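You operate a simulated robot arm through the tools that you are given. There is no shell and no other tool.

The job below is to be done with a simulated robot arm. You get a single attempt, and the scene is never put back.

TASK
Grip the grey block in the vice, rub its rust off with the green pad and tray it.
Fine: lock the vice lever before rubbing; pad back; free and open the vice; white tray. Set down upright: what you pick out. What is to be rubbed or washed off counts as gone when no trace of it is left.

The check looks at the end state, three seconds after you hand in, the way a careful person would. Anything else that was tipped, shoved, dropped, spilled or broken makes it a failure.

THE ROBOT
A 7-joint arm with a two-finger parallel gripper, fixed in place. Base frame: the origin is at the foot of the arm, x ahead of it, y to its left, z up. Readings come in m, degrees, newtons and seconds.
Its first joint turns from -132.0 to 132.0 degrees. Payload 3.91 kg.
The tool frame sits at the grasp point between the pads (the TCP): z along the fingers, y along the line on which they close. The tips reach 0.03 m beyond it. The gripper opens to 0.11 m. The fingers are 0.02 m wide and 0.01 m thick; the gripper's body (0.048 by 0.112 m) begins 0.055 m behind the TCP.
Orientation is told as [roll, pitch, yaw] about the base's x, y, z axes, in that order, counted from this pose: with the fingers straight down and closing along the base's y, the tool's x points along the base's -x, its y along +y and its z along -z.

THE INTERFACE
- The arm moves only by the tool servo_tool. Its argument "moves" is a list of rows, each an object (a shift or turn left out is 0, a gripper value left out holds the last) with "fingers": the finger opening in m, from 0 to 0.11; "dp": the shift along the tool's x, y, z in units of 500 mm (1.0 is 500 mm), a list of three; "turn": the turn, a rotation vector about the tool's x, y, z in units of 45 degrees (1.0 is 45 degrees), a list of three. In form: [{"fingers": fingers, "dp": [tx, ty, tz], "turn": [wx, wy, wz]}, ...]. A call has 1 to 20 rows; each row is the pose to reach, as a shift and turn from the pose commanded when the call began, along the tool's axes at that moment. A call with a number of a shift or a turn outside -1 to 1 is refused whole. Rows are played at 5 a second. More than 0.05 m and 8.6 degrees between two rows, or a gripper value outside its range, and nothing of the call is played. A pose out of reach is approached as far as the arm can. The call stops where the force on the tool passes 40 N (or 10 N more than at its start, if that is more) or the arm is blocked; 0.2 s more then pass. Each finger travels about 0.108 m/s and halts on what it meets, pressing with about 42 N; the grip force reading is that of the motor and also rises with nothing between the fingers. The clock runs only during rows and for 0.2 s after the last one: add rows that repeat a pose to give the fingers time. It gives the time, the measured TCP pose, the force on the tool (base axes), the opening and the grip force at its end, in the units of the frame above (readings bear some noise), with the torque about the TCP (base axes, N m) and any sound that the robot's microphone picked up.
- Cameras (640 x 400 px; columns grow to the right, rows downward): "scene" is fixed at [0.398, 0.6488, 1.6661]; the picture's right is [-1.00, 0.05, 0.00], its down [0.05, 0.95, -0.30] and it looks along [-0.01, -0.30, -0.95] (base axes); focal length 275 px, centre (320, 200). "wrist" rides on the gripper at [0.072, 0.017, -0.103] in the tool frame; the picture's right is [-0.23, 0.97, 0.00], its down [-0.76, -0.18, -0.62] and it looks along [-0.61, -0.14, 0.78] (tool axes); focal length 222 px, centre (320, 200). There is no depth. A picture from a camera that has moved, and an enlarged one, comes with that camera's place and axes in the base frame and with its lens.
- grab_frame(camera): a new picture of that camera. The clock stands still meanwhile.
- enlarge(camera, box): a new picture of the part [left, top, right, bottom] of that camera's present view, enlarged. The clock stands still meanwhile.
- finish_job(): hands the job in; it is judged then, once.

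Places have to be worked out from the pictures, the camera data and where the tool is seen. Open the gripper and draw the arm clear of the work before you hand the job in, unless the task says otherwise.

The tools are called by a JSON object that holds its "op" and its "data". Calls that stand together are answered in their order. servo_tool: Moves the arm, as the interface text tells. Its arguments: {"type":"object","properties":{"moves":{"type":"array"}},"required":["moves"]} The other tools are called the same way: grab_frame (camera) takes a picture; enlarge (camera, box) takes an enlarged picture of a part of a camera's view; finish_job () hands the job in.

At the start:

```text
time: 0.0
ee_pos: [0.3672, 0.362, 1.2833]
tcp_rot: [0.0, 0.0, 0.1]
ft_force: [0.0, -0.6, -0.6]
ft_torque: [-0.05, 0.04, 0.01]
gripper_width: 0.1098
finger_force: 0.1
```

scene: 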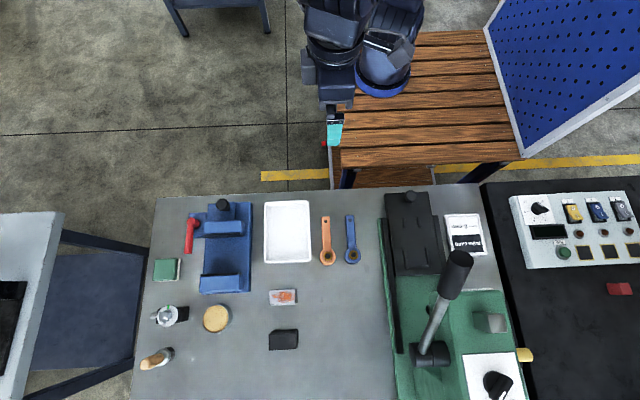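
wrist: 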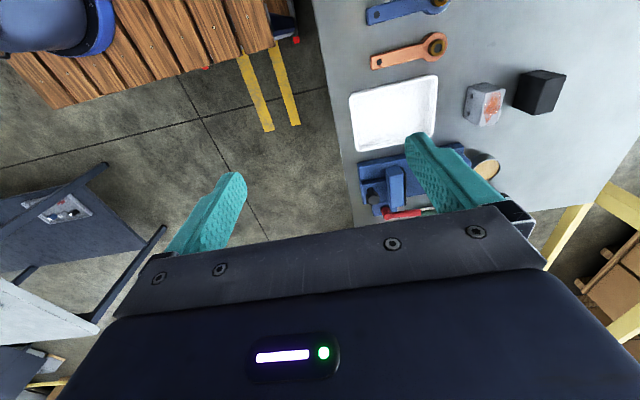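

I start by looking closer at the bench: vice at left, green pad, white tray, and a grey block with rust.

{"op": "enlarge", "data": {"camera": "scene", "box": [140, 180, 320, 300]}}

{"op": "enlarge", "data": {"camera": "scene", "box": [130, 270, 320, 400]}}

{"op": "enlarge", "data": {"camera": "wrist", "box": [330, 50, 580, 220]}}

```text
3.33 times, centred on (230, 240) of scene
camera zoom: at [0.398, 0.6488, 1.6661], right [-1.0, 0.05, 0.0], down [0.05, 0.95, -0.3], along [-0.01, -0.3, -0.95], focal length 917 px, centre (620, 67)
```

zoom: 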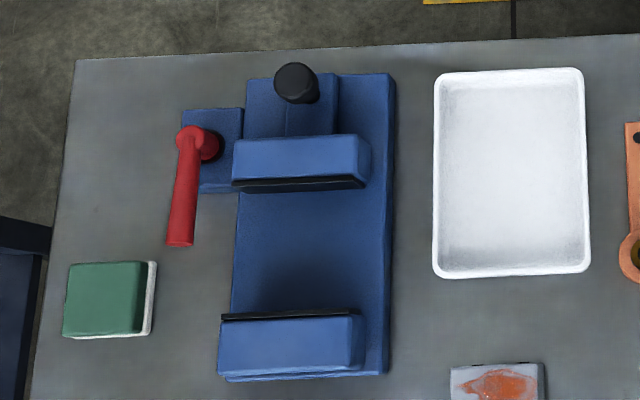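

```text
3.08 times, centred on (225, 335) of scene
camera zoom: at [0.398, 0.6488, 1.6661], right [-1.0, 0.05, 0.0], down [0.05, 0.95, -0.3], along [-0.01, -0.3, -0.95], focal length 847 px, centre (612, -215)
```

zoom: 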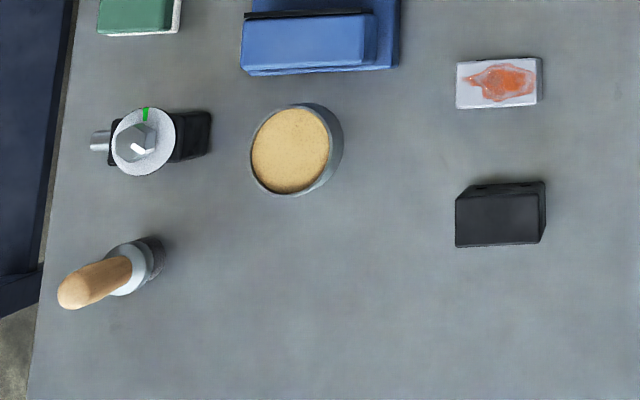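

```text
2.35 times, centred on (455, 135) of wrist
camera zoom: at [0.2941, 0.3779, 1.3865], right [0.23, 0.97, 0.0], down [0.76, -0.18, 0.62], along [0.61, -0.14, -0.78], focal length 523 px, centre (2, 353)
```

zoom: 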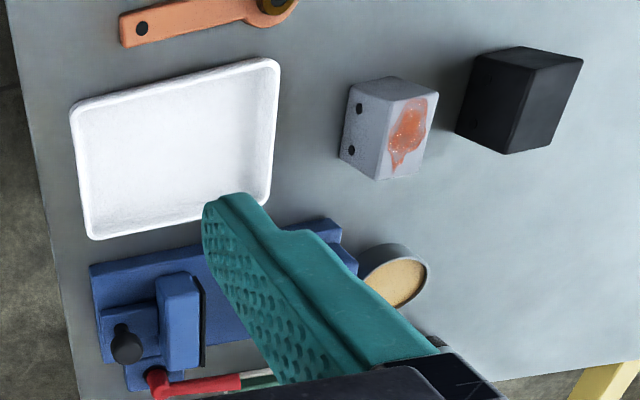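

The bench top is about z≈0.9 by triangulating the rust patch (~[0.49, 0.67]). I move the arm left (+y) at height for a better wrist view of the vice, pad and block.

{"op": "servo_tool", "data": {"moves": [{"dp": [0, 0.08, 0]}, {"dp": [0, 0.16, 0]}, {"dp": [0, 0.24, 0]}, {"dp": [0, 0.32, 0]}, {"dp": [0, 0.4, 0]}, {"dp": [0, 0.4, 0]}]}}

{"op": "grab_frame", "data": {"camera": "wrist"}}

{"op": "grab_frame", "data": {"camera": "scene"}}

```text
time: 1.4
ee_pos: [0.3665, 0.5627, 1.2849]
tcp_rot: [-0.1, 0.0, 0.1]
ft_force: [-0.2, 0.1, -0.3]
ft_torque: [0.01, 0.0, 0.03]
gripper_width: 0.1098
finger_force: 0.0
```

```text
taken
camera wrist: at [0.2945, 0.5792, 1.388], right [0.23, 0.97, 0.0], down [0.76, -0.18, 0.62], along [0.61, -0.14, -0.78], focal length 222 px, centre (320, 200)
```

wrist: 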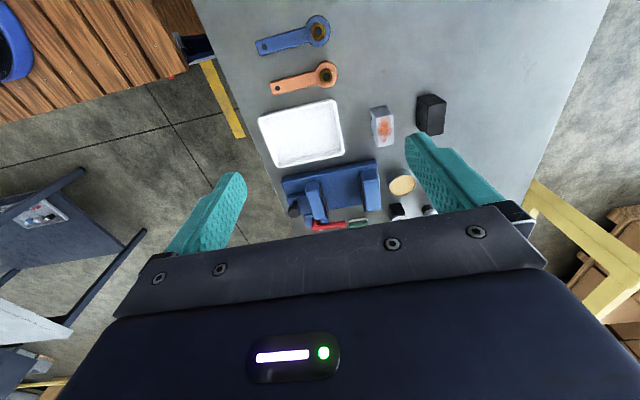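

```text
taken
```

scene: 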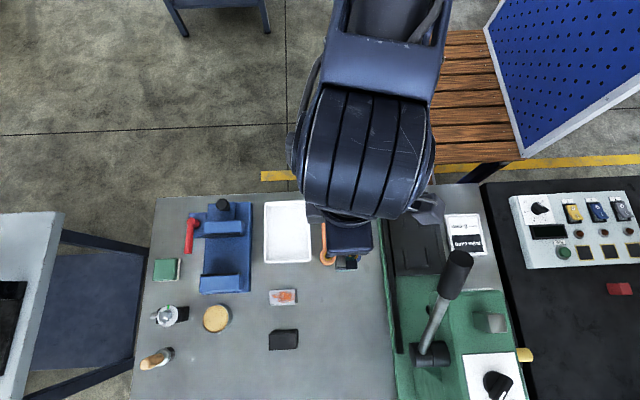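

{"op": "enlarge", "data": {"camera": "wrist", "box": [240, 80, 460, 240]}}

```text
2.50 times, centred on (350, 160) of wrist
camera zoom: at [0.2945, 0.5792, 1.388], right [0.23, 0.97, 0.0], down [0.76, -0.18, 0.62], along [0.61, -0.14, -0.78], focal length 555 px, centre (245, 300)
```

zoom: 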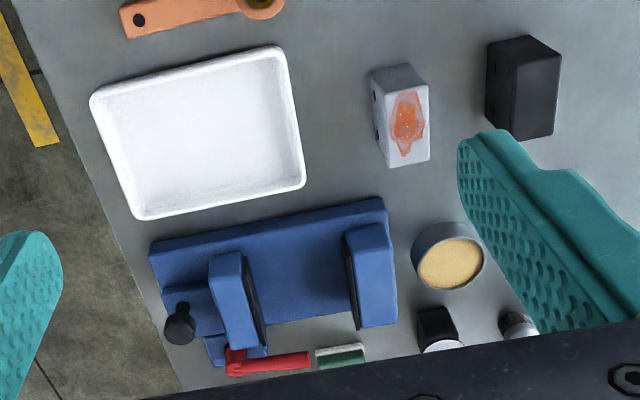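

Block top (rust up) triangulates to about (0.495, 0.668, 0.945), about 64 mm in x by 35 mm in y. I move closer over the vice to look at it.

{"op": "servo_tool", "data": {"moves": [{"dp": [-0.066, -0.027, 0.035]}, {"dp": [-0.133, -0.053, 0.07]}, {"dp": [-0.2, -0.08, 0.105]}, {"dp": [-0.266, -0.107, 0.14]}, {"dp": [-0.333, -0.133, 0.175]}, {"dp": [-0.4, -0.16, 0.21]}, {"dp": [-0.4, -0.16, 0.21]}]}}

{"op": "grab_frame", "data": {"camera": "wrist"}}

{"op": "enlarge", "data": {"camera": "wrist", "box": [220, 40, 440, 220]}}

```text
time: 3.0
ee_pos: [0.5661, 0.4827, 1.1814]
tcp_rot: [0.1, 0.1, 0.1]
ft_force: [-1.0, -0.6, 0.4]
ft_torque: [0.03, -0.05, -0.01]
gripper_width: 0.1099
finger_force: 0.1
```

```text
taken
camera wrist: at [0.4933, 0.4978, 1.2836], right [0.22, 0.97, 0.0], down [0.76, -0.18, 0.62], along [0.61, -0.14, -0.78], focal length 222 px, centre (320, 200)
```

wrist: 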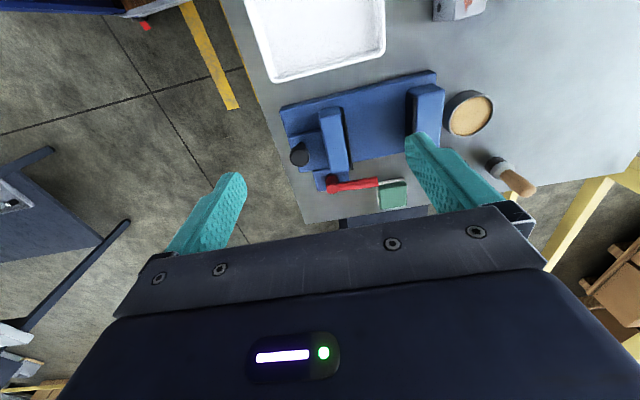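

```text
2.22 times, centred on (330, 130) of wrist
camera zoom: at [0.4933, 0.4978, 1.2836], right [0.22, 0.97, 0.0], down [0.76, -0.18, 0.62], along [0.61, -0.14, -0.78], focal length 494 px, centre (298, 356)
```

zoom: 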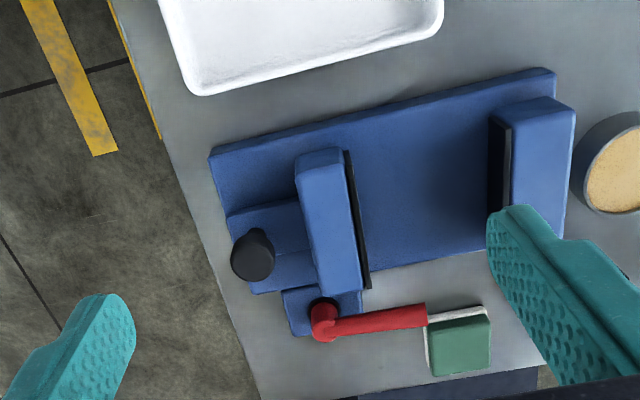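

{"op": "enlarge", "data": {"camera": "wrist", "box": [270, 60, 430, 220]}}

{"op": "enlarge", "data": {"camera": "scene", "box": [140, 190, 270, 300]}}

```text
2.50 times, centred on (350, 140) of wrist
camera zoom: at [0.4933, 0.4978, 1.2836], right [0.22, 0.97, 0.0], down [0.76, -0.18, 0.62], along [0.61, -0.14, -0.78], focal length 555 px, centre (245, 350)
```

zoom: 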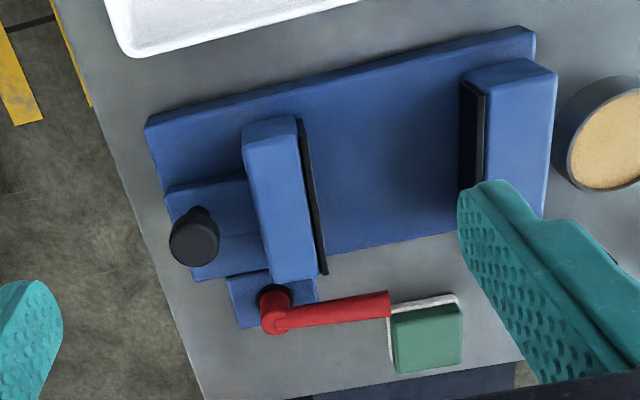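

```text
3.64 times, centred on (205, 245) of scene
camera zoom: at [0.398, 0.6488, 1.6661], right [-1.0, 0.05, 0.0], down [0.05, 0.95, -0.3], along [-0.01, -0.3, -0.95], focal length 1001 px, centre (738, 36)
```

zoom: 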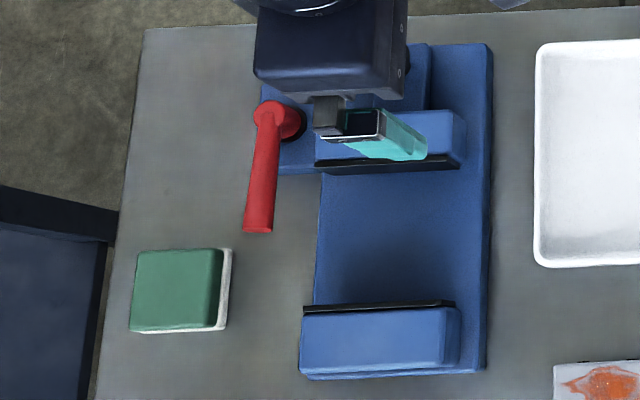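

Vice: jaws open about y 0.508→0.605, x 0.59–0.694, jaw tops z≈0.958; knob ≈(0.645,0.431,0.97); lever hub ≈(0.743,0.462), tip ≈(0.738,0.548). Pad ≈(0.81,0.58), near the reach limit, so I move nearer to view it from above.

{"op": "servo_tool", "data": {"moves": [{"dp": [-0.067, 0.05, 0.015]}, {"dp": [-0.134, 0.1, 0.03]}, {"dp": [-0.201, 0.15, 0.045]}, {"dp": [-0.268, 0.2, 0.06]}, {"dp": [-0.268, 0.2, 0.06]}]}}

{"op": "grab_frame", "data": {"camera": "wrist"}}

{"op": "enlarge", "data": {"camera": "wrist", "box": [220, 60, 440, 220]}}

```text
time: 4.2
ee_pos: [0.7019, 0.5833, 1.15]
tcp_rot: [0.0, 0.0, 0.1]
ft_force: [0.0, -0.4, 0.4]
ft_torque: [0.02, 0.01, 0.0]
gripper_width: 0.1099
finger_force: 0.0
```

```text
taken
camera wrist: at [0.629, 0.6006, 1.2533], right [0.23, 0.97, 0.0], down [0.76, -0.18, 0.62], along [0.61, -0.14, -0.78], focal length 222 px, centre (320, 200)
```

wrist: 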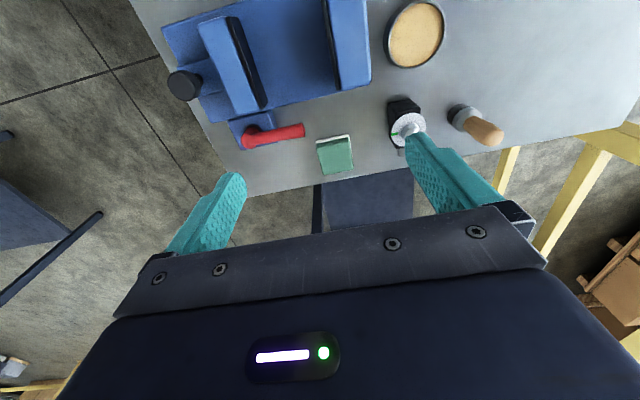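

```text
2.50 times, centred on (330, 140) of wrist
camera zoom: at [0.629, 0.6006, 1.2533], right [0.23, 0.97, 0.0], down [0.76, -0.18, 0.62], along [0.61, -0.14, -0.78], focal length 555 px, centre (295, 350)
```

zoom: 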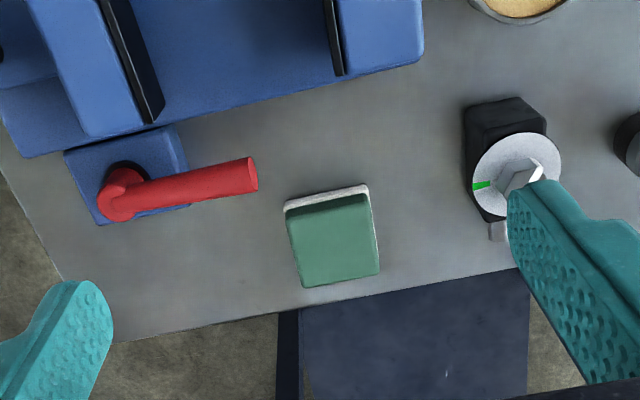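

The pad spans about x 0.788–0.851, y 0.557–0.614, with its white layer underneath. I go to the block first: move over it while turning yaw toward +90° so that the fingers close along x (its 64 mm length).

{"op": "servo_tool", "data": {"moves": [{"dp": [0.0687, 0.006, 0], "turn": [0, 0, -0.1667]}, {"dp": [0.1373, 0.011, 0], "turn": [0, 0, -0.3333]}, {"dp": [0.206, 0.017, 0], "turn": [0, 0, -0.5]}, {"dp": [0.2747, 0.023, 0], "turn": [0, 0, -0.6667]}, {"dp": [0.3433, 0.028, 0], "turn": [0, 0, -0.8333]}, {"dp": [0.412, 0.034, 0], "turn": [0, 0, -1.0]}, {"dp": [0.412, 0.034, 0], "turn": [0, 0, -1.0]}]}}

{"op": "servo_tool", "data": {"moves": [{"turn": [0, 0, -0.1667]}, {"turn": [0, 0, -0.3333]}, {"turn": [0, 0, -0.5]}, {"turn": [0, 0, -0.6667]}, {"turn": [0, 0, -0.8333]}, {"turn": [0, 0, -1.0]}, {"turn": [0, 0, -1.0]}]}}

{"op": "grab_frame", "data": {"camera": "wrist"}}

{"op": "enlarge", "data": {"camera": "wrist", "box": [220, 40, 440, 220]}}

```text
time: 5.8
ee_pos: [0.4953, 0.5973, 1.1468]
tcp_rot: [0.0, 0.1, 45.1]
ft_force: [0.2, -0.5, 0.0]
ft_torque: [-0.04, 0.01, 0.01]
gripper_width: 0.1099
finger_force: 0.0
```

```text
time: 7.4
ee_pos: [0.4951, 0.5977, 1.1497]
tcp_rot: [0.0, -0.1, 90.2]
ft_force: [-0.3, -1.3, 0.5]
ft_torque: [0.04, -0.03, 0.01]
gripper_width: 0.1099
finger_force: 0.0
```

```text
taken
camera wrist: at [0.478, 0.5262, 1.2514], right [-0.97, 0.22, 0.0], down [0.18, 0.76, 0.62], along [0.14, 0.61, -0.78], focal length 222 px, centre (320, 200)
```

wrist: 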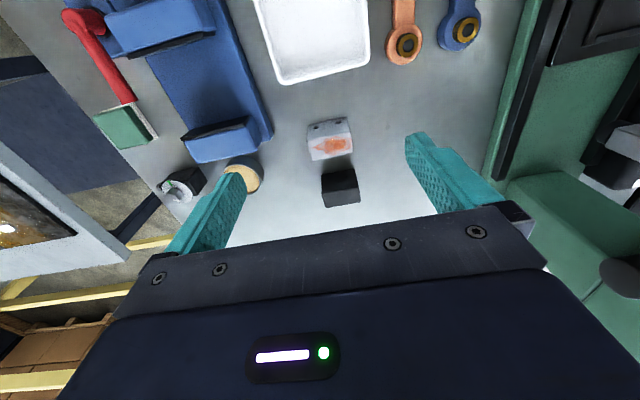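

```text
2.22 times, centred on (330, 130) of wrist
camera zoom: at [0.478, 0.5262, 1.2514], right [-0.97, 0.22, 0.0], down [0.18, 0.76, 0.62], along [0.14, 0.61, -0.78], focal length 494 px, centre (298, 356)
```

zoom: 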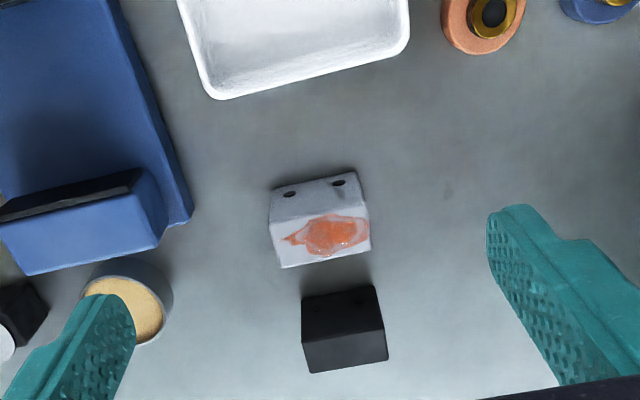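

The block is axis-aligned, centred about (0.497, 0.671), with the holed face to −y. I move above it, lowering to just over it before the final descent.

{"op": "servo_tool", "data": {"moves": [{"dp": [-0.049, -0.001, 0.06]}, {"dp": [-0.098, -0.003, 0.12]}, {"dp": [-0.146, -0.004, 0.18]}, {"dp": [-0.146, -0.004, 0.24]}, {"dp": [-0.146, -0.004, 0.24]}]}}

{"op": "grab_frame", "data": {"camera": "wrist"}}

{"op": "grab_frame", "data": {"camera": "scene"}}

```text
time: 8.6
ee_pos: [0.4975, 0.6732, 1.0288]
tcp_rot: [0.1, -0.1, 90.1]
ft_force: [-0.5, 0.4, 0.0]
ft_torque: [-0.01, 0.0, 0.01]
gripper_width: 0.1098
finger_force: 0.2
```

```text
taken
camera wrist: at [0.4813, 0.6003, 1.1316], right [-0.97, 0.23, 0.0], down [0.18, 0.76, 0.62], along [0.14, 0.61, -0.78], focal length 222 px, centre (320, 200)
```

wrist: 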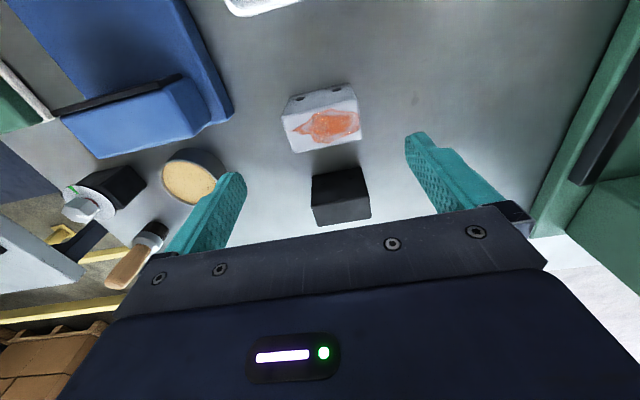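

```text
taken
```

scene: 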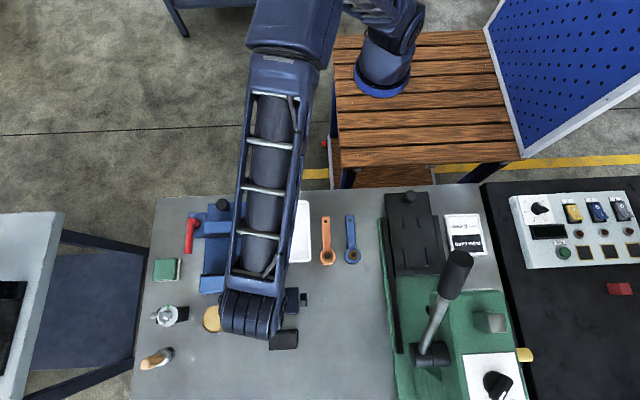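

{"op": "enlarge", "data": {"camera": "wrist", "box": [270, 70, 390, 160]}}

```text
4.44 times, centred on (330, 115) of wrist
camera zoom: at [0.4813, 0.6003, 1.1316], right [-0.97, 0.23, 0.0], down [0.18, 0.76, 0.62], along [0.14, 0.61, -0.78], focal length 987 px, centre (276, 578)
```

zoom: 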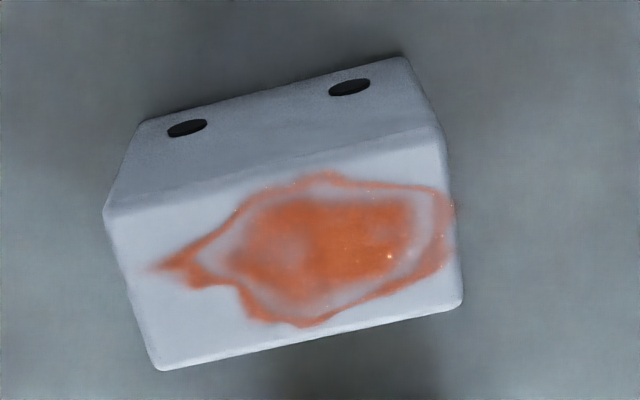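

The rust is on the top face; block top centre ≈(0.495, 0.669, 0.947). I correct by 3 mm and descend around it, then close.

{"op": "servo_tool", "data": {"moves": [{"dp": [0.006, 0.006, 0.05]}, {"dp": [0.006, 0.006, 0.1]}, {"dp": [0.006, 0.006, 0.14]}, {"dp": [0.006, 0.006, 0.17]}, {"dp": [0.006, 0.006, 0.186]}, {"dp": [0.006, 0.006, 0.186]}]}}

{"op": "grab_frame", "data": {"camera": "wrist"}}

```text
time: 10.0
ee_pos: [0.4926, 0.6672, 0.9347]
tcp_rot: [-0.1, 0.0, 90.1]
ft_force: [0.3, -0.3, 0.0]
ft_torque: [0.0, 0.06, 0.01]
gripper_width: 0.1102
finger_force: 0.0
```

```text
taken
camera wrist: at [0.4763, 0.5944, 1.0383], right [-0.97, 0.23, 0.0], down [0.18, 0.76, 0.62], along [0.14, 0.61, -0.78], focal length 222 px, centre (320, 200)
```

wrist: 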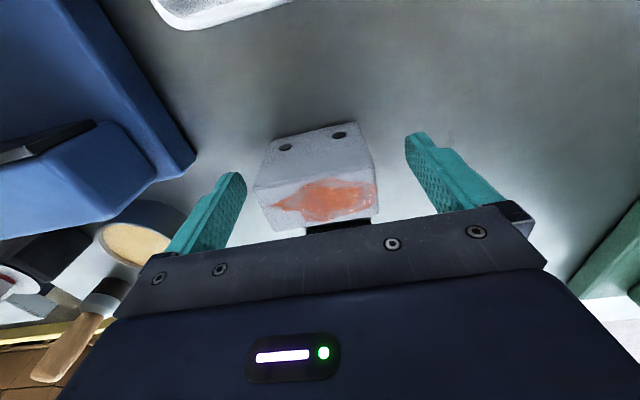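

The block sits well between the fingers; I close on it.

{"op": "servo_tool", "data": {"moves": [{"fingers": 0.08}, {"fingers": 0.06}, {"fingers": 0.04}, {"fingers": 0.04}]}}

```text
time: 11.0
ee_pos: [0.4947, 0.6662, 0.936]
tcp_rot: [0.0, 0.0, 90.1]
ft_force: [1.9, -0.2, 0.5]
ft_torque: [0.03, 0.09, -0.02]
gripper_width: 0.0658
finger_force: 42.1
```

Gripped at 65.8 mm. I lift it straight up and check the hold.

{"op": "servo_tool", "data": {"moves": [{"dp": [0, 0, -0.03]}, {"dp": [0, 0, -0.09]}, {"dp": [0, 0, -0.16]}, {"dp": [0, 0, -0.24]}, {"dp": [0, 0, -0.3]}, {"dp": [0, 0, -0.3]}]}}

{"op": "grab_frame", "data": {"camera": "wrist"}}

```text
time: 12.4
ee_pos: [0.4929, 0.6667, 1.0835]
tcp_rot: [0.0, 0.1, 90.1]
ft_force: [-0.7, -0.5, 0.1]
ft_torque: [-0.02, -0.03, 0.0]
gripper_width: 0.04
finger_force: 0.1
```

```text
taken
camera wrist: at [0.4761, 0.5948, 1.1867], right [-0.97, 0.23, 0.0], down [0.18, 0.76, 0.62], along [0.14, 0.61, -0.78], focal length 222 px, centre (320, 200)
```

wrist: 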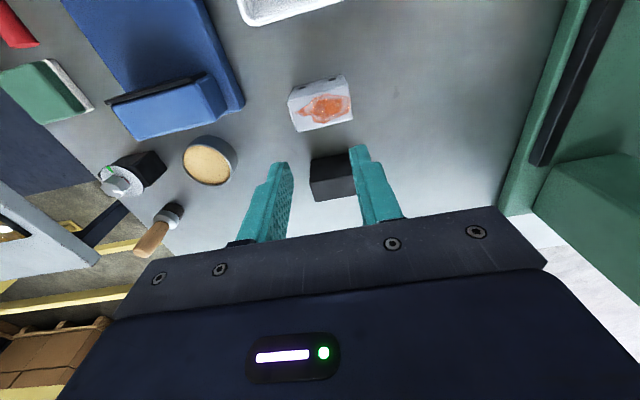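

The fingers closed to 0.04 in the lift, so the block slipped out. I look at where it stands now.

{"op": "enlarge", "data": {"camera": "wrist", "box": [260, 50, 400, 150]}}

{"op": "enlarge", "data": {"camera": "scene", "box": [200, 250, 340, 370]}}

```text
4.00 times, centred on (330, 100) of wrist
camera zoom: at [0.4761, 0.5948, 1.1867], right [-0.97, 0.23, 0.0], down [0.18, 0.76, 0.62], along [0.14, 0.61, -0.78], focal length 888 px, centre (280, 600)
```

zoom: 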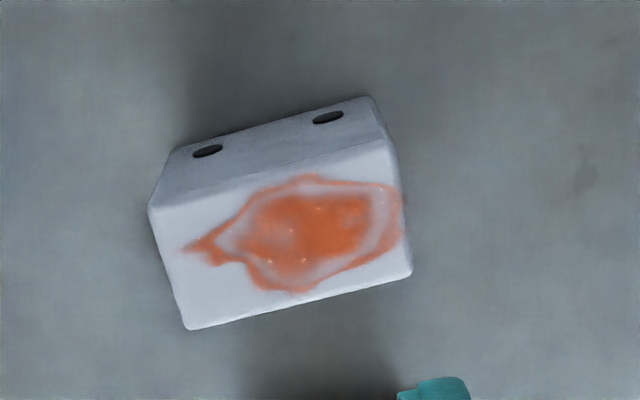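

```text
3.33 times, centred on (270, 310) of scene
camera zoom: at [0.398, 0.6488, 1.6661], right [-1.0, 0.05, 0.0], down [0.05, 0.95, -0.3], along [-0.01, -0.3, -0.95], focal length 917 px, centre (487, -167)
```

zoom: 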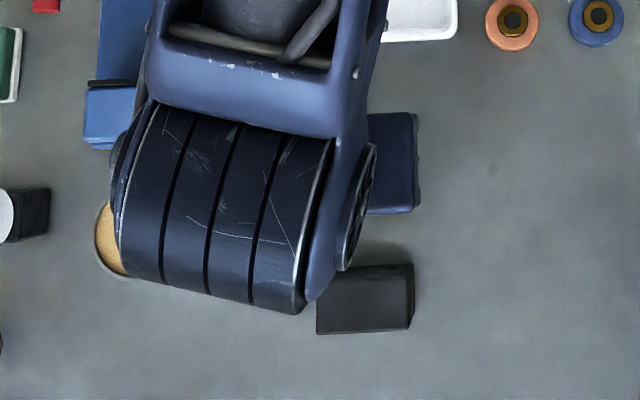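

The block still stands upright about (0.492, 0.666). I go back down, deeper this time, and will lift in small steps while reading width and force.

{"op": "servo_tool", "data": {"moves": [{"fingers": 0.11, "dp": [0, 0, 0]}, {"fingers": 0.11, "dp": [0, 0, 0.08]}, {"fingers": 0.11, "dp": [0, 0, 0.16]}, {"fingers": 0.11, "dp": [0, 0, 0.24]}, {"fingers": 0.11, "dp": [0, 0, 0.29]}, {"fingers": 0.11, "dp": [0, 0, 0.32]}, {"fingers": 0.11, "dp": [0, 0, 0.32]}]}}

{"op": "grab_frame", "data": {"camera": "wrist"}}

```text
time: 14.0
ee_pos: [0.4913, 0.6669, 0.9246]
tcp_rot: [0.1, 0.0, 90.1]
ft_force: [0.0, 0.3, -0.4]
ft_torque: [-0.02, -0.02, 0.0]
gripper_width: 0.1098
finger_force: 0.1
```

```text
taken
camera wrist: at [0.4749, 0.5948, 1.0287], right [-0.97, 0.23, 0.0], down [0.18, 0.76, 0.62], along [0.14, 0.61, -0.78], focal length 222 px, centre (320, 200)
```

wrist: 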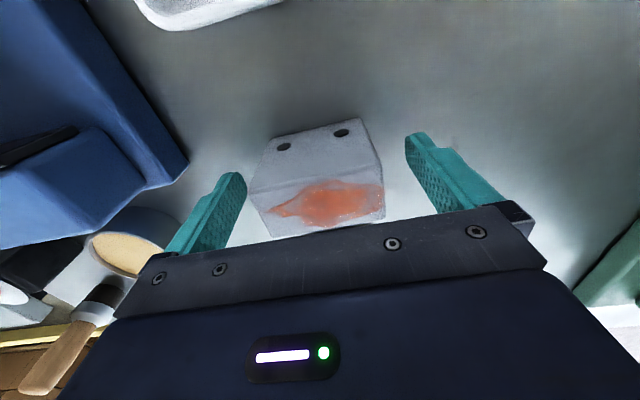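

{"op": "servo_tool", "data": {"moves": [{"fingers": 0.09}, {"fingers": 0.07}, {"fingers": 0.05}, {"fingers": 0.03}, {"fingers": 0.0}, {"fingers": 0.0}]}}

{"op": "servo_tool", "data": {"moves": [{"fingers": 0.0, "dp": [0, 0, -0.004]}, {"fingers": 0.0, "dp": [0, 0, -0.008]}, {"fingers": 0.0, "dp": [0, 0, -0.012]}, {"fingers": 0.0, "dp": [0, 0, -0.016]}, {"fingers": 0.0, "dp": [0, 0, -0.016]}]}}

{"op": "grab_frame", "data": {"camera": "wrist"}}

```text
time: 15.4
ee_pos: [0.4918, 0.6679, 0.9256]
tcp_rot: [0.0, 0.1, 90.1]
ft_force: [-1.3, -0.1, -0.2]
ft_torque: [0.01, -0.01, 0.06]
gripper_width: 0.0656
finger_force: 41.9
```

```text
time: 16.6
ee_pos: [0.4939, 0.6661, 0.9333]
tcp_rot: [0.1, 0.0, 90.1]
ft_force: [1.0, 0.0, -4.2]
ft_torque: [0.01, 0.02, -0.01]
gripper_width: 0.0659
finger_force: 42.1
```

```text
taken
camera wrist: at [0.4766, 0.5948, 1.0365], right [-0.97, 0.23, 0.0], down [0.18, 0.76, 0.62], along [0.14, 0.61, -0.78], focal length 222 px, centre (320, 200)
```

wrist: 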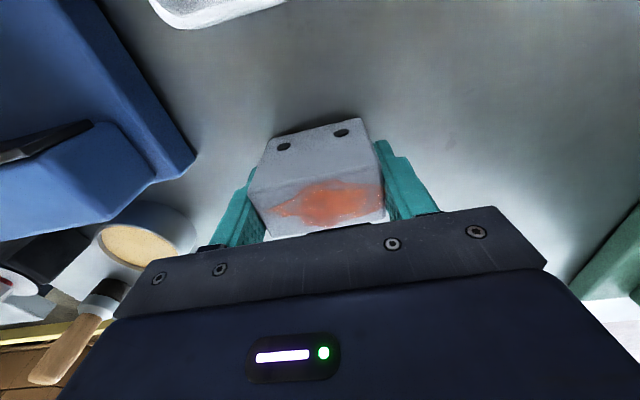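

It now carries about 4 N and moves with the fingers. I continue lifting slowly.

{"op": "servo_tool", "data": {"moves": [{"fingers": 0.0, "dp": [0, 0, -0.01]}, {"fingers": 0.0, "dp": [0, 0, -0.025]}, {"fingers": 0.0, "dp": [0, 0, -0.04]}, {"fingers": 0.0, "dp": [0, 0, -0.055]}, {"fingers": 0.0, "dp": [0, 0, -0.07]}, {"fingers": 0.0, "dp": [0, 0, -0.08]}, {"fingers": 0.0, "dp": [0, 0, -0.08]}]}}

{"op": "grab_frame", "data": {"camera": "wrist"}}

```text
time: 18.2
ee_pos: [0.4934, 0.6671, 0.9738]
tcp_rot: [0.0, 0.0, 90.1]
ft_force: [-0.2, -0.2, -4.2]
ft_torque: [0.0, -0.04, 0.0]
gripper_width: 0.0659
finger_force: 41.7
```

```text
taken
camera wrist: at [0.4767, 0.5959, 1.0764], right [-0.97, 0.23, 0.0], down [0.18, 0.76, 0.62], along [0.14, 0.61, -0.78], focal length 222 px, centre (320, 200)
```

wrist: 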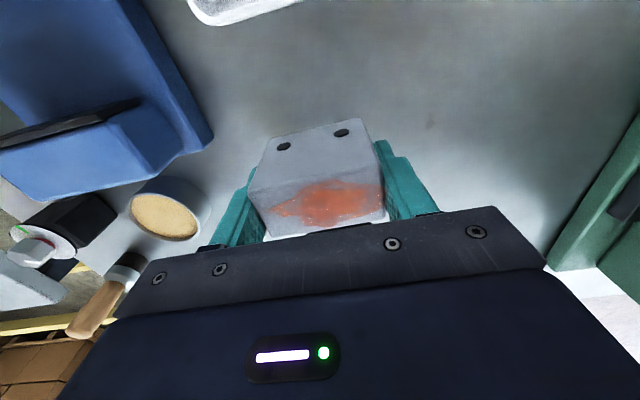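

Held securely. I lift further to about z=1.06, gently.

{"op": "servo_tool", "data": {"moves": [{"fingers": 0.0, "dp": [0, 0, -0.015]}, {"fingers": 0.0, "dp": [0, 0, -0.035]}, {"fingers": 0.0, "dp": [0, 0, -0.06]}, {"fingers": 0.0, "dp": [0, 0, -0.09]}, {"fingers": 0.0, "dp": [0, 0, -0.12]}, {"fingers": 0.0, "dp": [0, 0, -0.15]}, {"fingers": 0.0, "dp": [0, 0, -0.17]}, {"fingers": 0.0, "dp": [0, 0, -0.18]}, {"fingers": 0.0, "dp": [0, 0, -0.18]}]}}

```text
time: 20.2
ee_pos: [0.4919, 0.6669, 1.0624]
tcp_rot: [0.0, 0.0, 90.0]
ft_force: [0.7, 0.4, -5.0]
ft_torque: [0.0, 0.0, -0.03]
gripper_width: 0.0659
finger_force: 42.0
```

Holding at z=1.062. I carry it over the vice gap, to about (0.642, 0.56).

{"op": "servo_tool", "data": {"moves": [{"fingers": 0.0, "dp": [0.008, -0.012, 0]}, {"fingers": 0.0, "dp": [0.025, -0.036, 0]}, {"fingers": 0.0, "dp": [0.05, -0.072, 0]}, {"fingers": 0.0, "dp": [0.08, -0.114, 0]}, {"fingers": 0.0, "dp": [0.109, -0.156, 0]}, {"fingers": 0.0, "dp": [0.139, -0.198, 0]}, {"fingers": 0.0, "dp": [0.168, -0.24, 0]}, {"fingers": 0.0, "dp": [0.189, -0.27, 0]}, {"fingers": 0.0, "dp": [0.204, -0.291, 0]}, {"fingers": 0.0, "dp": [0.21, -0.3, 0]}, {"fingers": 0.0, "dp": [0.21, -0.3, 0]}]}}

{"op": "grab_frame", "data": {"camera": "wrist"}}

{"op": "grab_frame", "data": {"camera": "scene"}}

```text
time: 22.6
ee_pos: [0.6436, 0.5637, 1.065]
tcp_rot: [-0.1, 0.0, 90.1]
ft_force: [-0.6, -0.2, -4.1]
ft_torque: [0.0, 0.02, -0.02]
gripper_width: 0.0661
finger_force: 41.7
```

```text
taken
camera wrist: at [0.6267, 0.4918, 1.1672], right [-0.97, 0.23, 0.0], down [0.18, 0.76, 0.62], along [0.14, 0.61, -0.78], focal length 222 px, centre (320, 200)
```

wrist: 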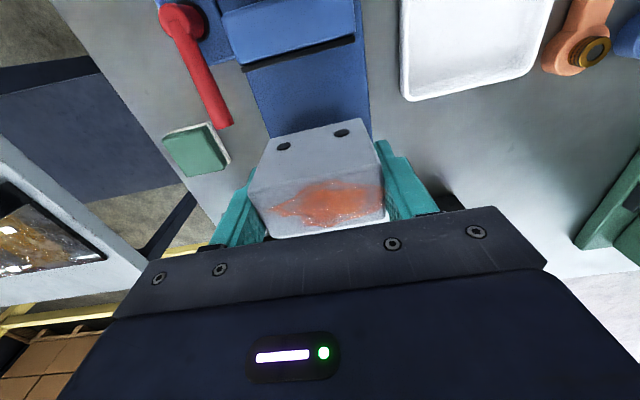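

```text
taken
```

scene: 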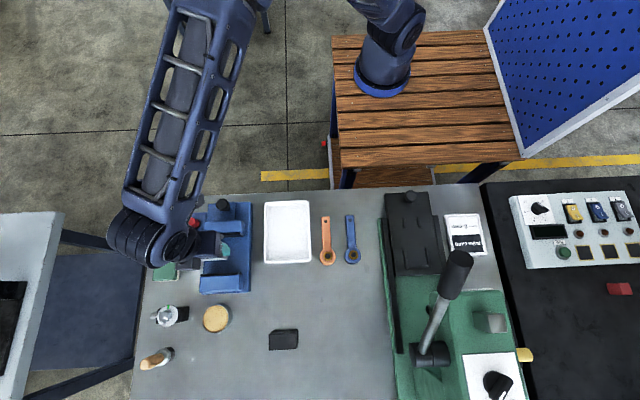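

{"op": "enlarge", "data": {"camera": "wrist", "box": [220, 0, 440, 240]}}

{"op": "enlarge", "data": {"camera": "scene", "box": [140, 190, 270, 310]}}

```text
1.67 times, centred on (330, 120) of wrist
camera zoom: at [0.6267, 0.4918, 1.1672], right [-0.97, 0.23, 0.0], down [0.18, 0.76, 0.62], along [0.14, 0.61, -0.78], focal length 370 px, centre (303, 333)
```

zoom: 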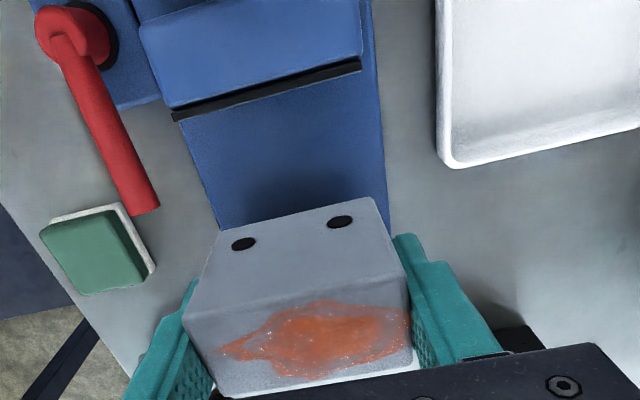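

```text
3.33 times, centred on (205, 250) of scene
camera zoom: at [0.398, 0.6488, 1.6661], right [-1.0, 0.05, 0.0], down [0.05, 0.95, -0.3], along [-0.01, -0.3, -0.95], focal length 917 px, centre (703, 33)
```

zoom: 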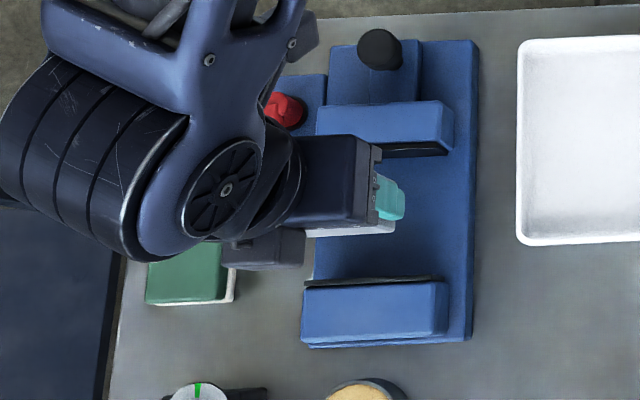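

Bed top estimates to z≈0.90, so contact should come at TCP z≈0.948. I shift to y≈0.583 and lower to 0.97 first.

{"op": "servo_tool", "data": {"moves": [{"fingers": 0.0, "dp": [-0.01, 0, 0]}, {"fingers": 0.0, "dp": [-0.026, 0, 0.01]}, {"fingers": 0.0, "dp": [-0.037, 0, 0.03]}, {"fingers": 0.0, "dp": [-0.039, 0, 0.055]}, {"fingers": 0.0, "dp": [-0.039, 0, 0.085]}, {"fingers": 0.0, "dp": [-0.039, 0, 0.115]}, {"fingers": 0.0, "dp": [-0.039, 0, 0.145]}, {"fingers": 0.0, "dp": [-0.039, 0, 0.17]}, {"fingers": 0.0, "dp": [-0.039, 0, 0.185]}, {"fingers": 0.0, "dp": [-0.039, 0, 0.19]}, {"fingers": 0.0, "dp": [-0.039, 0, 0.19]}]}}

{"op": "enlarge", "data": {"camera": "scene", "box": [140, 190, 270, 310]}}

{"op": "grab_frame", "data": {"camera": "wrist"}}

```text
time: 25.0
ee_pos: [0.6423, 0.5839, 0.9684]
tcp_rot: [0.0, 0.0, 90.0]
ft_force: [0.4, -0.2, -3.8]
ft_torque: [0.02, 0.01, 0.02]
gripper_width: 0.0658
finger_force: 42.4
```

```text
3.33 times, centred on (205, 250) of scene
camera zoom: at [0.398, 0.6488, 1.6661], right [-1.0, 0.05, 0.0], down [0.05, 0.95, -0.3], along [-0.01, -0.3, -0.95], focal length 917 px, centre (703, 33)
```

zoom: 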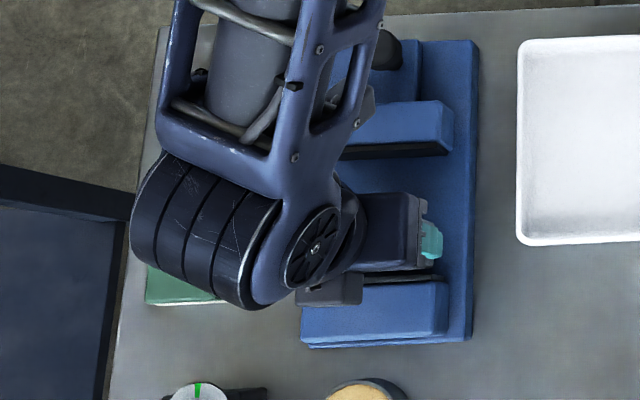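

```text
taken
camera wrist: at [0.6263, 0.5107, 1.0707], right [-0.97, 0.23, 0.0], down [0.18, 0.76, 0.62], along [0.14, 0.61, -0.78], focal length 222 px, centre (320, 200)
```

wrist: 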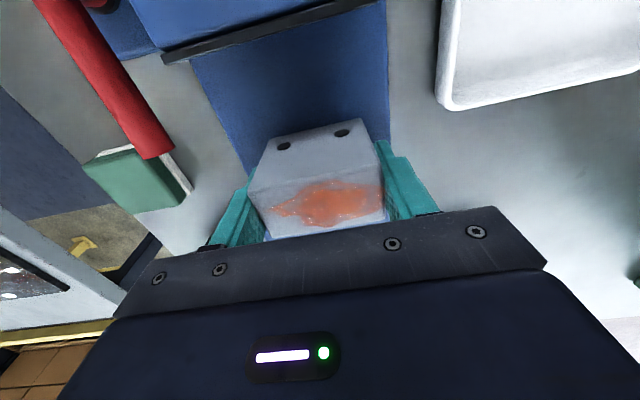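

The block is between the jaws. I lower slowly in small steps watching the vertical force for contact with the bed.

{"op": "servo_tool", "data": {"moves": [{"fingers": 0.0, "dp": [0, 0, 0.006]}, {"fingers": 0.0, "dp": [0, 0, 0.012]}, {"fingers": 0.0, "dp": [0, 0, 0.018]}, {"fingers": 0.0, "dp": [0, 0, 0.024]}, {"fingers": 0.0, "dp": [0, 0, 0.024]}]}}

{"op": "servo_tool", "data": {"moves": [{"fingers": 0.0, "dp": [0, 0, 0.003]}, {"fingers": 0.0, "dp": [0, 0, 0.006]}, {"fingers": 0.0, "dp": [0, 0, 0.009]}, {"fingers": 0.0, "dp": [0, 0, 0.012]}, {"fingers": 0.0, "dp": [0, 0, 0.012]}]}}

```text
time: 26.2
ee_pos: [0.6433, 0.5817, 0.9561]
tcp_rot: [0.1, 0.0, 90.1]
ft_force: [-0.6, 0.0, -4.1]
ft_torque: [0.03, -0.01, 0.03]
gripper_width: 0.0657
finger_force: 42.2
```

```text
time: 27.2
ee_pos: [0.6433, 0.584, 0.9542]
tcp_rot: [-0.1, -0.2, 90.1]
ft_force: [0.9, 1.9, 9.4]
ft_torque: [0.08, 0.34, -0.03]
gripper_width: 0.0656
finger_force: 42.3
stopped in row 5: the force on the tool passed its limit at 41 N (the readings are from after the stop); the commanded pose is now the measured one
```

Contact with the bed at TCP z≈0.953. Block is seated, so I open the fingers to about 0.086 and look.

{"op": "servo_tool", "data": {"moves": [{"fingers": 0.068}, {"fingers": 0.074}, {"fingers": 0.082}, {"fingers": 0.086}, {"fingers": 0.086}]}}

{"op": "grab_frame", "data": {"camera": "wrist"}}

```text
time: 28.4
ee_pos: [0.6425, 0.5844, 0.9533]
tcp_rot: [-0.2, -0.1, 90.2]
ft_force: [0.4, 0.6, -1.1]
ft_torque: [0.01, 0.01, -0.02]
gripper_width: 0.0858
finger_force: 0.0
```

```text
taken
camera wrist: at [0.6263, 0.5116, 1.0553], right [-0.97, 0.23, 0.0], down [0.18, 0.76, 0.62], along [0.14, 0.61, -0.78], focal length 222 px, centre (320, 200)
```

wrist: 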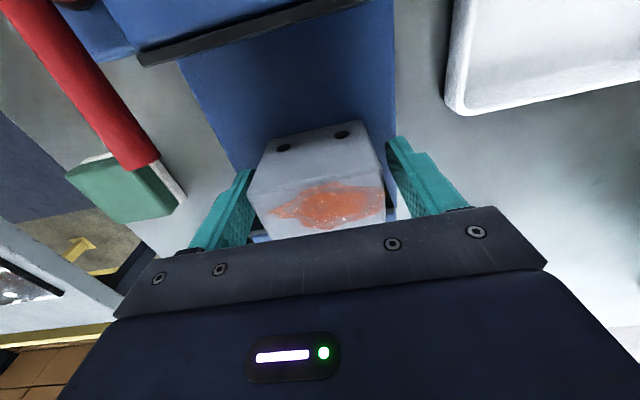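

Block released and standing. I lift straight up and back out toward −y for a view.

{"op": "servo_tool", "data": {"moves": [{"dp": [0, 0, -0.02]}, {"dp": [0, 0, -0.06]}, {"dp": [0, 0, -0.12]}, {"dp": [0.03, 0, -0.2]}, {"dp": [0.1, 0, -0.26]}, {"dp": [0.18, 0, -0.3]}, {"dp": [0.24, 0, -0.32]}, {"dp": [0.24, 0, -0.32]}]}}

{"op": "grab_frame", "data": {"camera": "wrist"}}

{"op": "enlarge", "data": {"camera": "wrist", "box": [220, 40, 440, 220]}}

{"op": "enlarge", "data": {"camera": "scene", "box": [140, 190, 270, 310]}}

```text
time: 30.2
ee_pos: [0.6456, 0.4607, 1.1106]
tcp_rot: [-0.1, -0.1, 90.2]
ft_force: [-0.6, 0.1, -0.5]
ft_torque: [-0.03, 0.01, 0.0]
gripper_width: 0.0858
finger_force: 0.1
```

```text
taken
camera wrist: at [0.6286, 0.3892, 1.2142], right [-0.97, 0.23, 0.0], down [0.18, 0.76, 0.62], along [0.14, 0.61, -0.78], focal length 222 px, centre (320, 200)
```

wrist: 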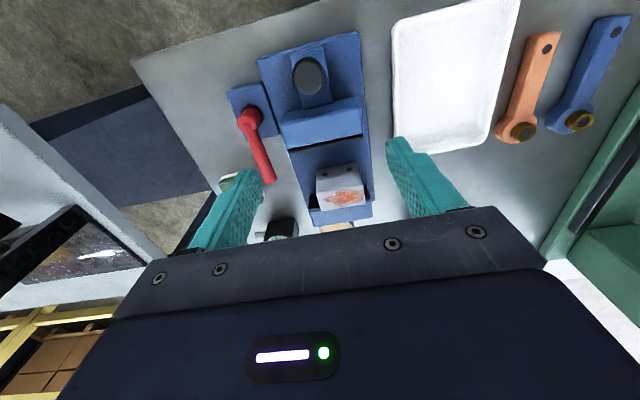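

```text
2.22 times, centred on (330, 130) of wrist
camera zoom: at [0.6286, 0.3892, 1.2142], right [-0.97, 0.23, 0.0], down [0.18, 0.76, 0.62], along [0.14, 0.61, -0.78], focal length 494 px, centre (298, 356)
```

zoom: 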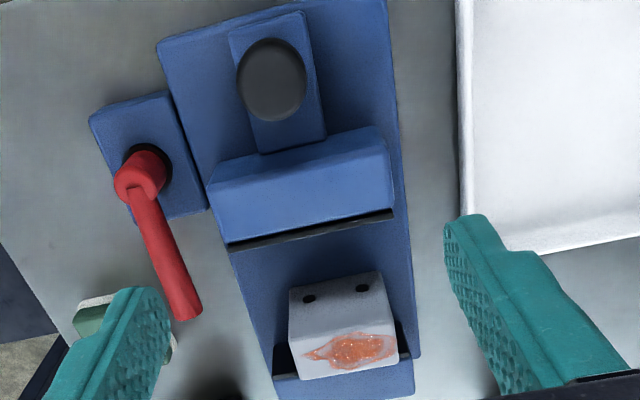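

```text
3.33 times, centred on (205, 250) of scene
camera zoom: at [0.398, 0.6488, 1.6661], right [-1.0, 0.05, 0.0], down [0.05, 0.95, -0.3], along [-0.01, -0.3, -0.95], focal length 917 px, centre (703, 33)
```

zoom: 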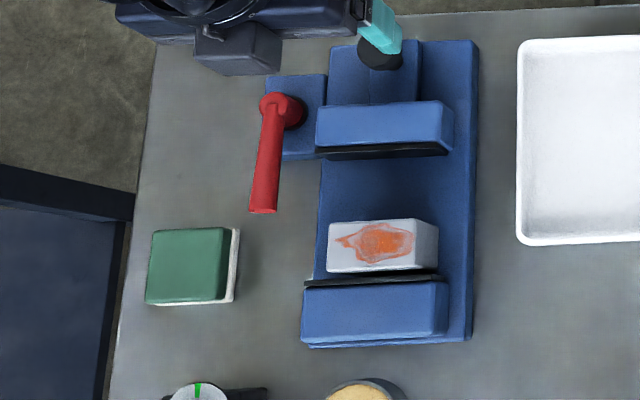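

The block stands in the gap, upright. Now I look closely at the knob and carriage of the moving jaw.

{"op": "enlarge", "data": {"camera": "wrist", "box": [220, 20, 390, 150]}}

{"op": "enlarge", "data": {"camera": "wrist", "box": [270, 120, 400, 230]}}

```text
3.08 times, centred on (305, 85) of wrist
camera zoom: at [0.6286, 0.3892, 1.2142], right [-0.97, 0.23, 0.0], down [0.18, 0.76, 0.62], along [0.14, 0.61, -0.78], focal length 684 px, centre (366, 554)
```

zoom: 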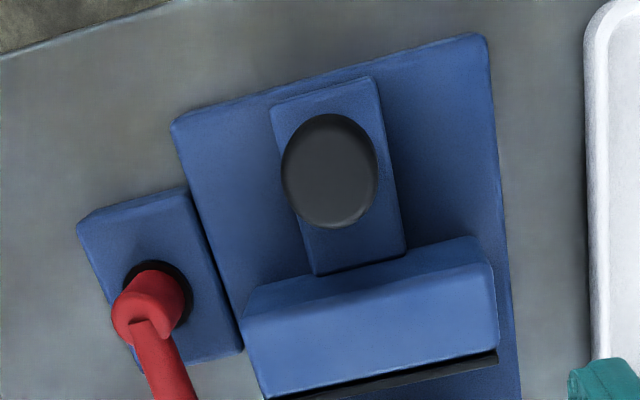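

```text
3.64 times, centred on (335, 175) of wrist
camera zoom: at [0.6286, 0.3892, 1.2142], right [-0.97, 0.23, 0.0], down [0.18, 0.76, 0.62], along [0.14, 0.61, -0.78], focal length 808 px, centre (266, 291)
```

zoom: 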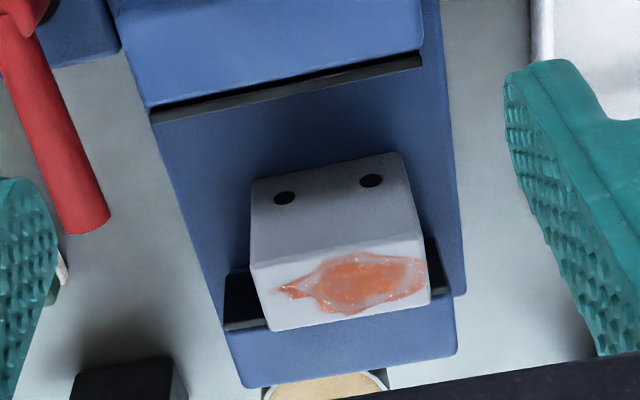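

Knob centre ≈(0.648, 0.428), ~31 mm across, top ≈0.967. I go down over it with the fingers either side in x, tips staying above the carriage.

{"op": "servo_tool", "data": {"moves": [{"fingers": 0.075, "dp": [0.03, -0.002, 0.04]}, {"fingers": 0.07, "dp": [0.065, -0.005, 0.1]}, {"fingers": 0.07, "dp": [0.065, -0.005, 0.16]}, {"fingers": 0.07, "dp": [0.065, -0.005, 0.2]}, {"fingers": 0.07, "dp": [0.065, -0.005, 0.2]}]}}

{"op": "grab_frame", "data": {"camera": "wrist"}}

{"op": "enlarge", "data": {"camera": "scene", "box": [140, 180, 270, 300]}}

```text
time: 31.4
ee_pos: [0.6463, 0.4295, 1.0131]
tcp_rot: [-0.1, 0.0, 90.1]
ft_force: [0.5, 0.3, 0.2]
ft_torque: [0.0, 0.01, 0.01]
gripper_width: 0.0702
finger_force: 0.1
```

```text
taken
camera wrist: at [0.6296, 0.3581, 1.1153], right [-0.97, 0.23, 0.0], down [0.17, 0.76, 0.62], along [0.14, 0.61, -0.78], focal length 222 px, centre (320, 200)
```

wrist: 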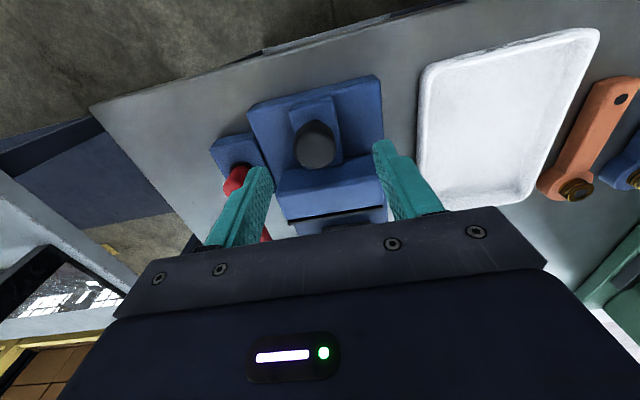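

```text
3.33 times, centred on (205, 240) of scene
camera zoom: at [0.398, 0.6488, 1.6661], right [-1.0, 0.05, 0.0], down [0.05, 0.95, -0.3], along [-0.01, -0.3, -0.95], focal length 917 px, centre (703, 67)
```

zoom: 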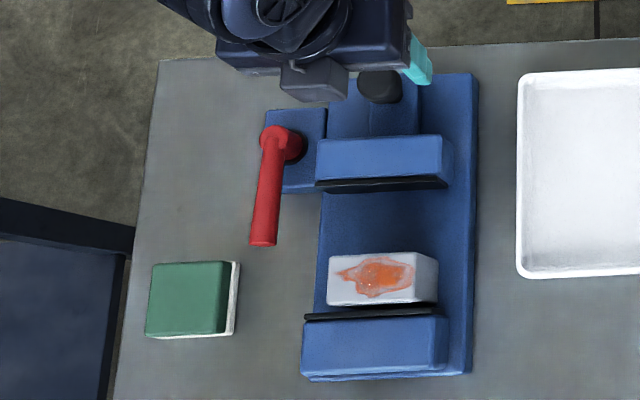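

Aligned over the knob. I lower to z≈0.978 and close on it.

{"op": "servo_tool", "data": {"moves": [{"dp": [0, 0, 0.03]}, {"dp": [0, 0, 0.055]}, {"dp": [0, 0, 0.07]}, {"dp": [0, 0, 0.07]}]}}

{"op": "servo_tool", "data": {"moves": [{"fingers": 0.05}, {"fingers": 0.03}, {"fingers": 0.01}, {"fingers": 0.0}, {"fingers": 0.0}]}}

{"op": "grab_frame", "data": {"camera": "wrist"}}

```text
time: 32.5
ee_pos: [0.647, 0.4324, 0.9782]
tcp_rot: [-0.1, -0.1, 90.1]
ft_force: [0.9, 0.3, 0.4]
ft_torque: [-0.03, -0.04, -0.03]
gripper_width: 0.07
finger_force: 0.1
```

```text
time: 33.5
ee_pos: [0.6501, 0.4315, 0.9786]
tcp_rot: [-0.3, -0.2, 90.0]
ft_force: [7.0, 6.8, -11.4]
ft_torque: [0.5, -0.29, 0.14]
gripper_width: 0.0315
finger_force: 45.1
stopped in row 4: the force on the tool passed its limit at 42 N (the readings are from after the stop); the commanded pose is now the measured one
```

```text
taken
camera wrist: at [0.6323, 0.3581, 1.0805], right [-0.97, 0.23, 0.0], down [0.17, 0.76, 0.63], along [0.15, 0.61, -0.78], focal length 222 px, centre (320, 200)
```

wrist: 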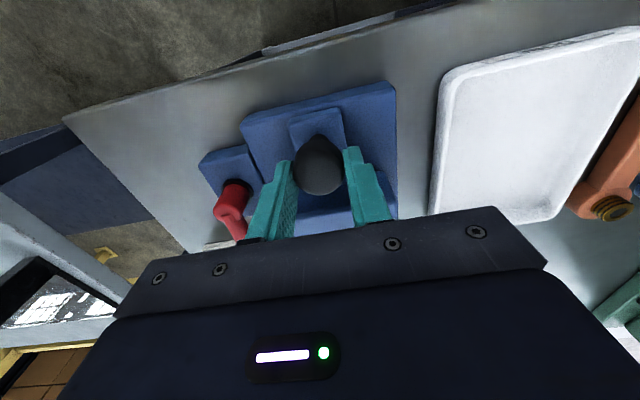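

The fingers hold the knob (31.5 mm). I now slide the jaw toward +y in small steps.

{"op": "servo_tool", "data": {"moves": [{"fingers": 0.0, "dp": [-0.006, 0, 0]}, {"fingers": 0.0, "dp": [-0.014, 0, 0]}, {"fingers": 0.0, "dp": [-0.024, 0, 0]}, {"fingers": 0.0, "dp": [-0.034, 0, 0]}, {"fingers": 0.0, "dp": [-0.044, 0, 0]}, {"fingers": 0.0, "dp": [-0.05, 0, 0]}, {"fingers": 0.0, "dp": [-0.05, 0, 0]}]}}

{"op": "enlarge", "data": {"camera": "scene", "box": [140, 180, 270, 300]}}

```text
time: 35.0
ee_pos: [0.6502, 0.4548, 0.9775]
tcp_rot: [-0.4, -0.2, 90.0]
ft_force: [27.2, -1.6, -18.9]
ft_torque: [-0.02, -0.73, -0.1]
gripper_width: 0.0314
finger_force: 44.8
```

```text
3.33 times, centred on (205, 240) of scene
camera zoom: at [0.398, 0.6488, 1.6661], right [-1.0, 0.05, 0.0], down [0.05, 0.95, -0.3], along [-0.01, -0.3, -0.95], focal length 917 px, centre (703, 67)
```

zoom: 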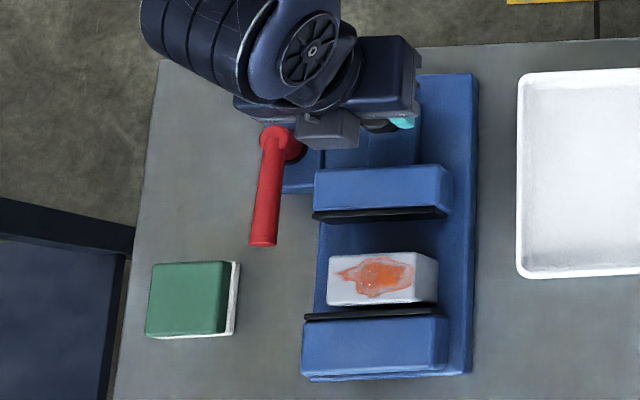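

The jaw slid 25 mm with it. There is a side load of 27 N in x, so I relieve it slightly (+x, −z) while continuing the push.

{"op": "servo_tool", "data": {"moves": [{"fingers": 0.0, "dp": [0, -0.002, 0.001]}, {"fingers": 0.0, "dp": [0, -0.003, 0.002]}, {"fingers": 0.0, "dp": [0, -0.003, 0.002]}]}}

```text
time: 35.9
ee_pos: [0.6499, 0.4551, 0.978]
tcp_rot: [-0.4, -0.3, 90.1]
ft_force: [11.8, 2.3, 2.3]
ft_torque: [-0.11, -0.23, 0.16]
gripper_width: 0.0315
finger_force: 45.1
```

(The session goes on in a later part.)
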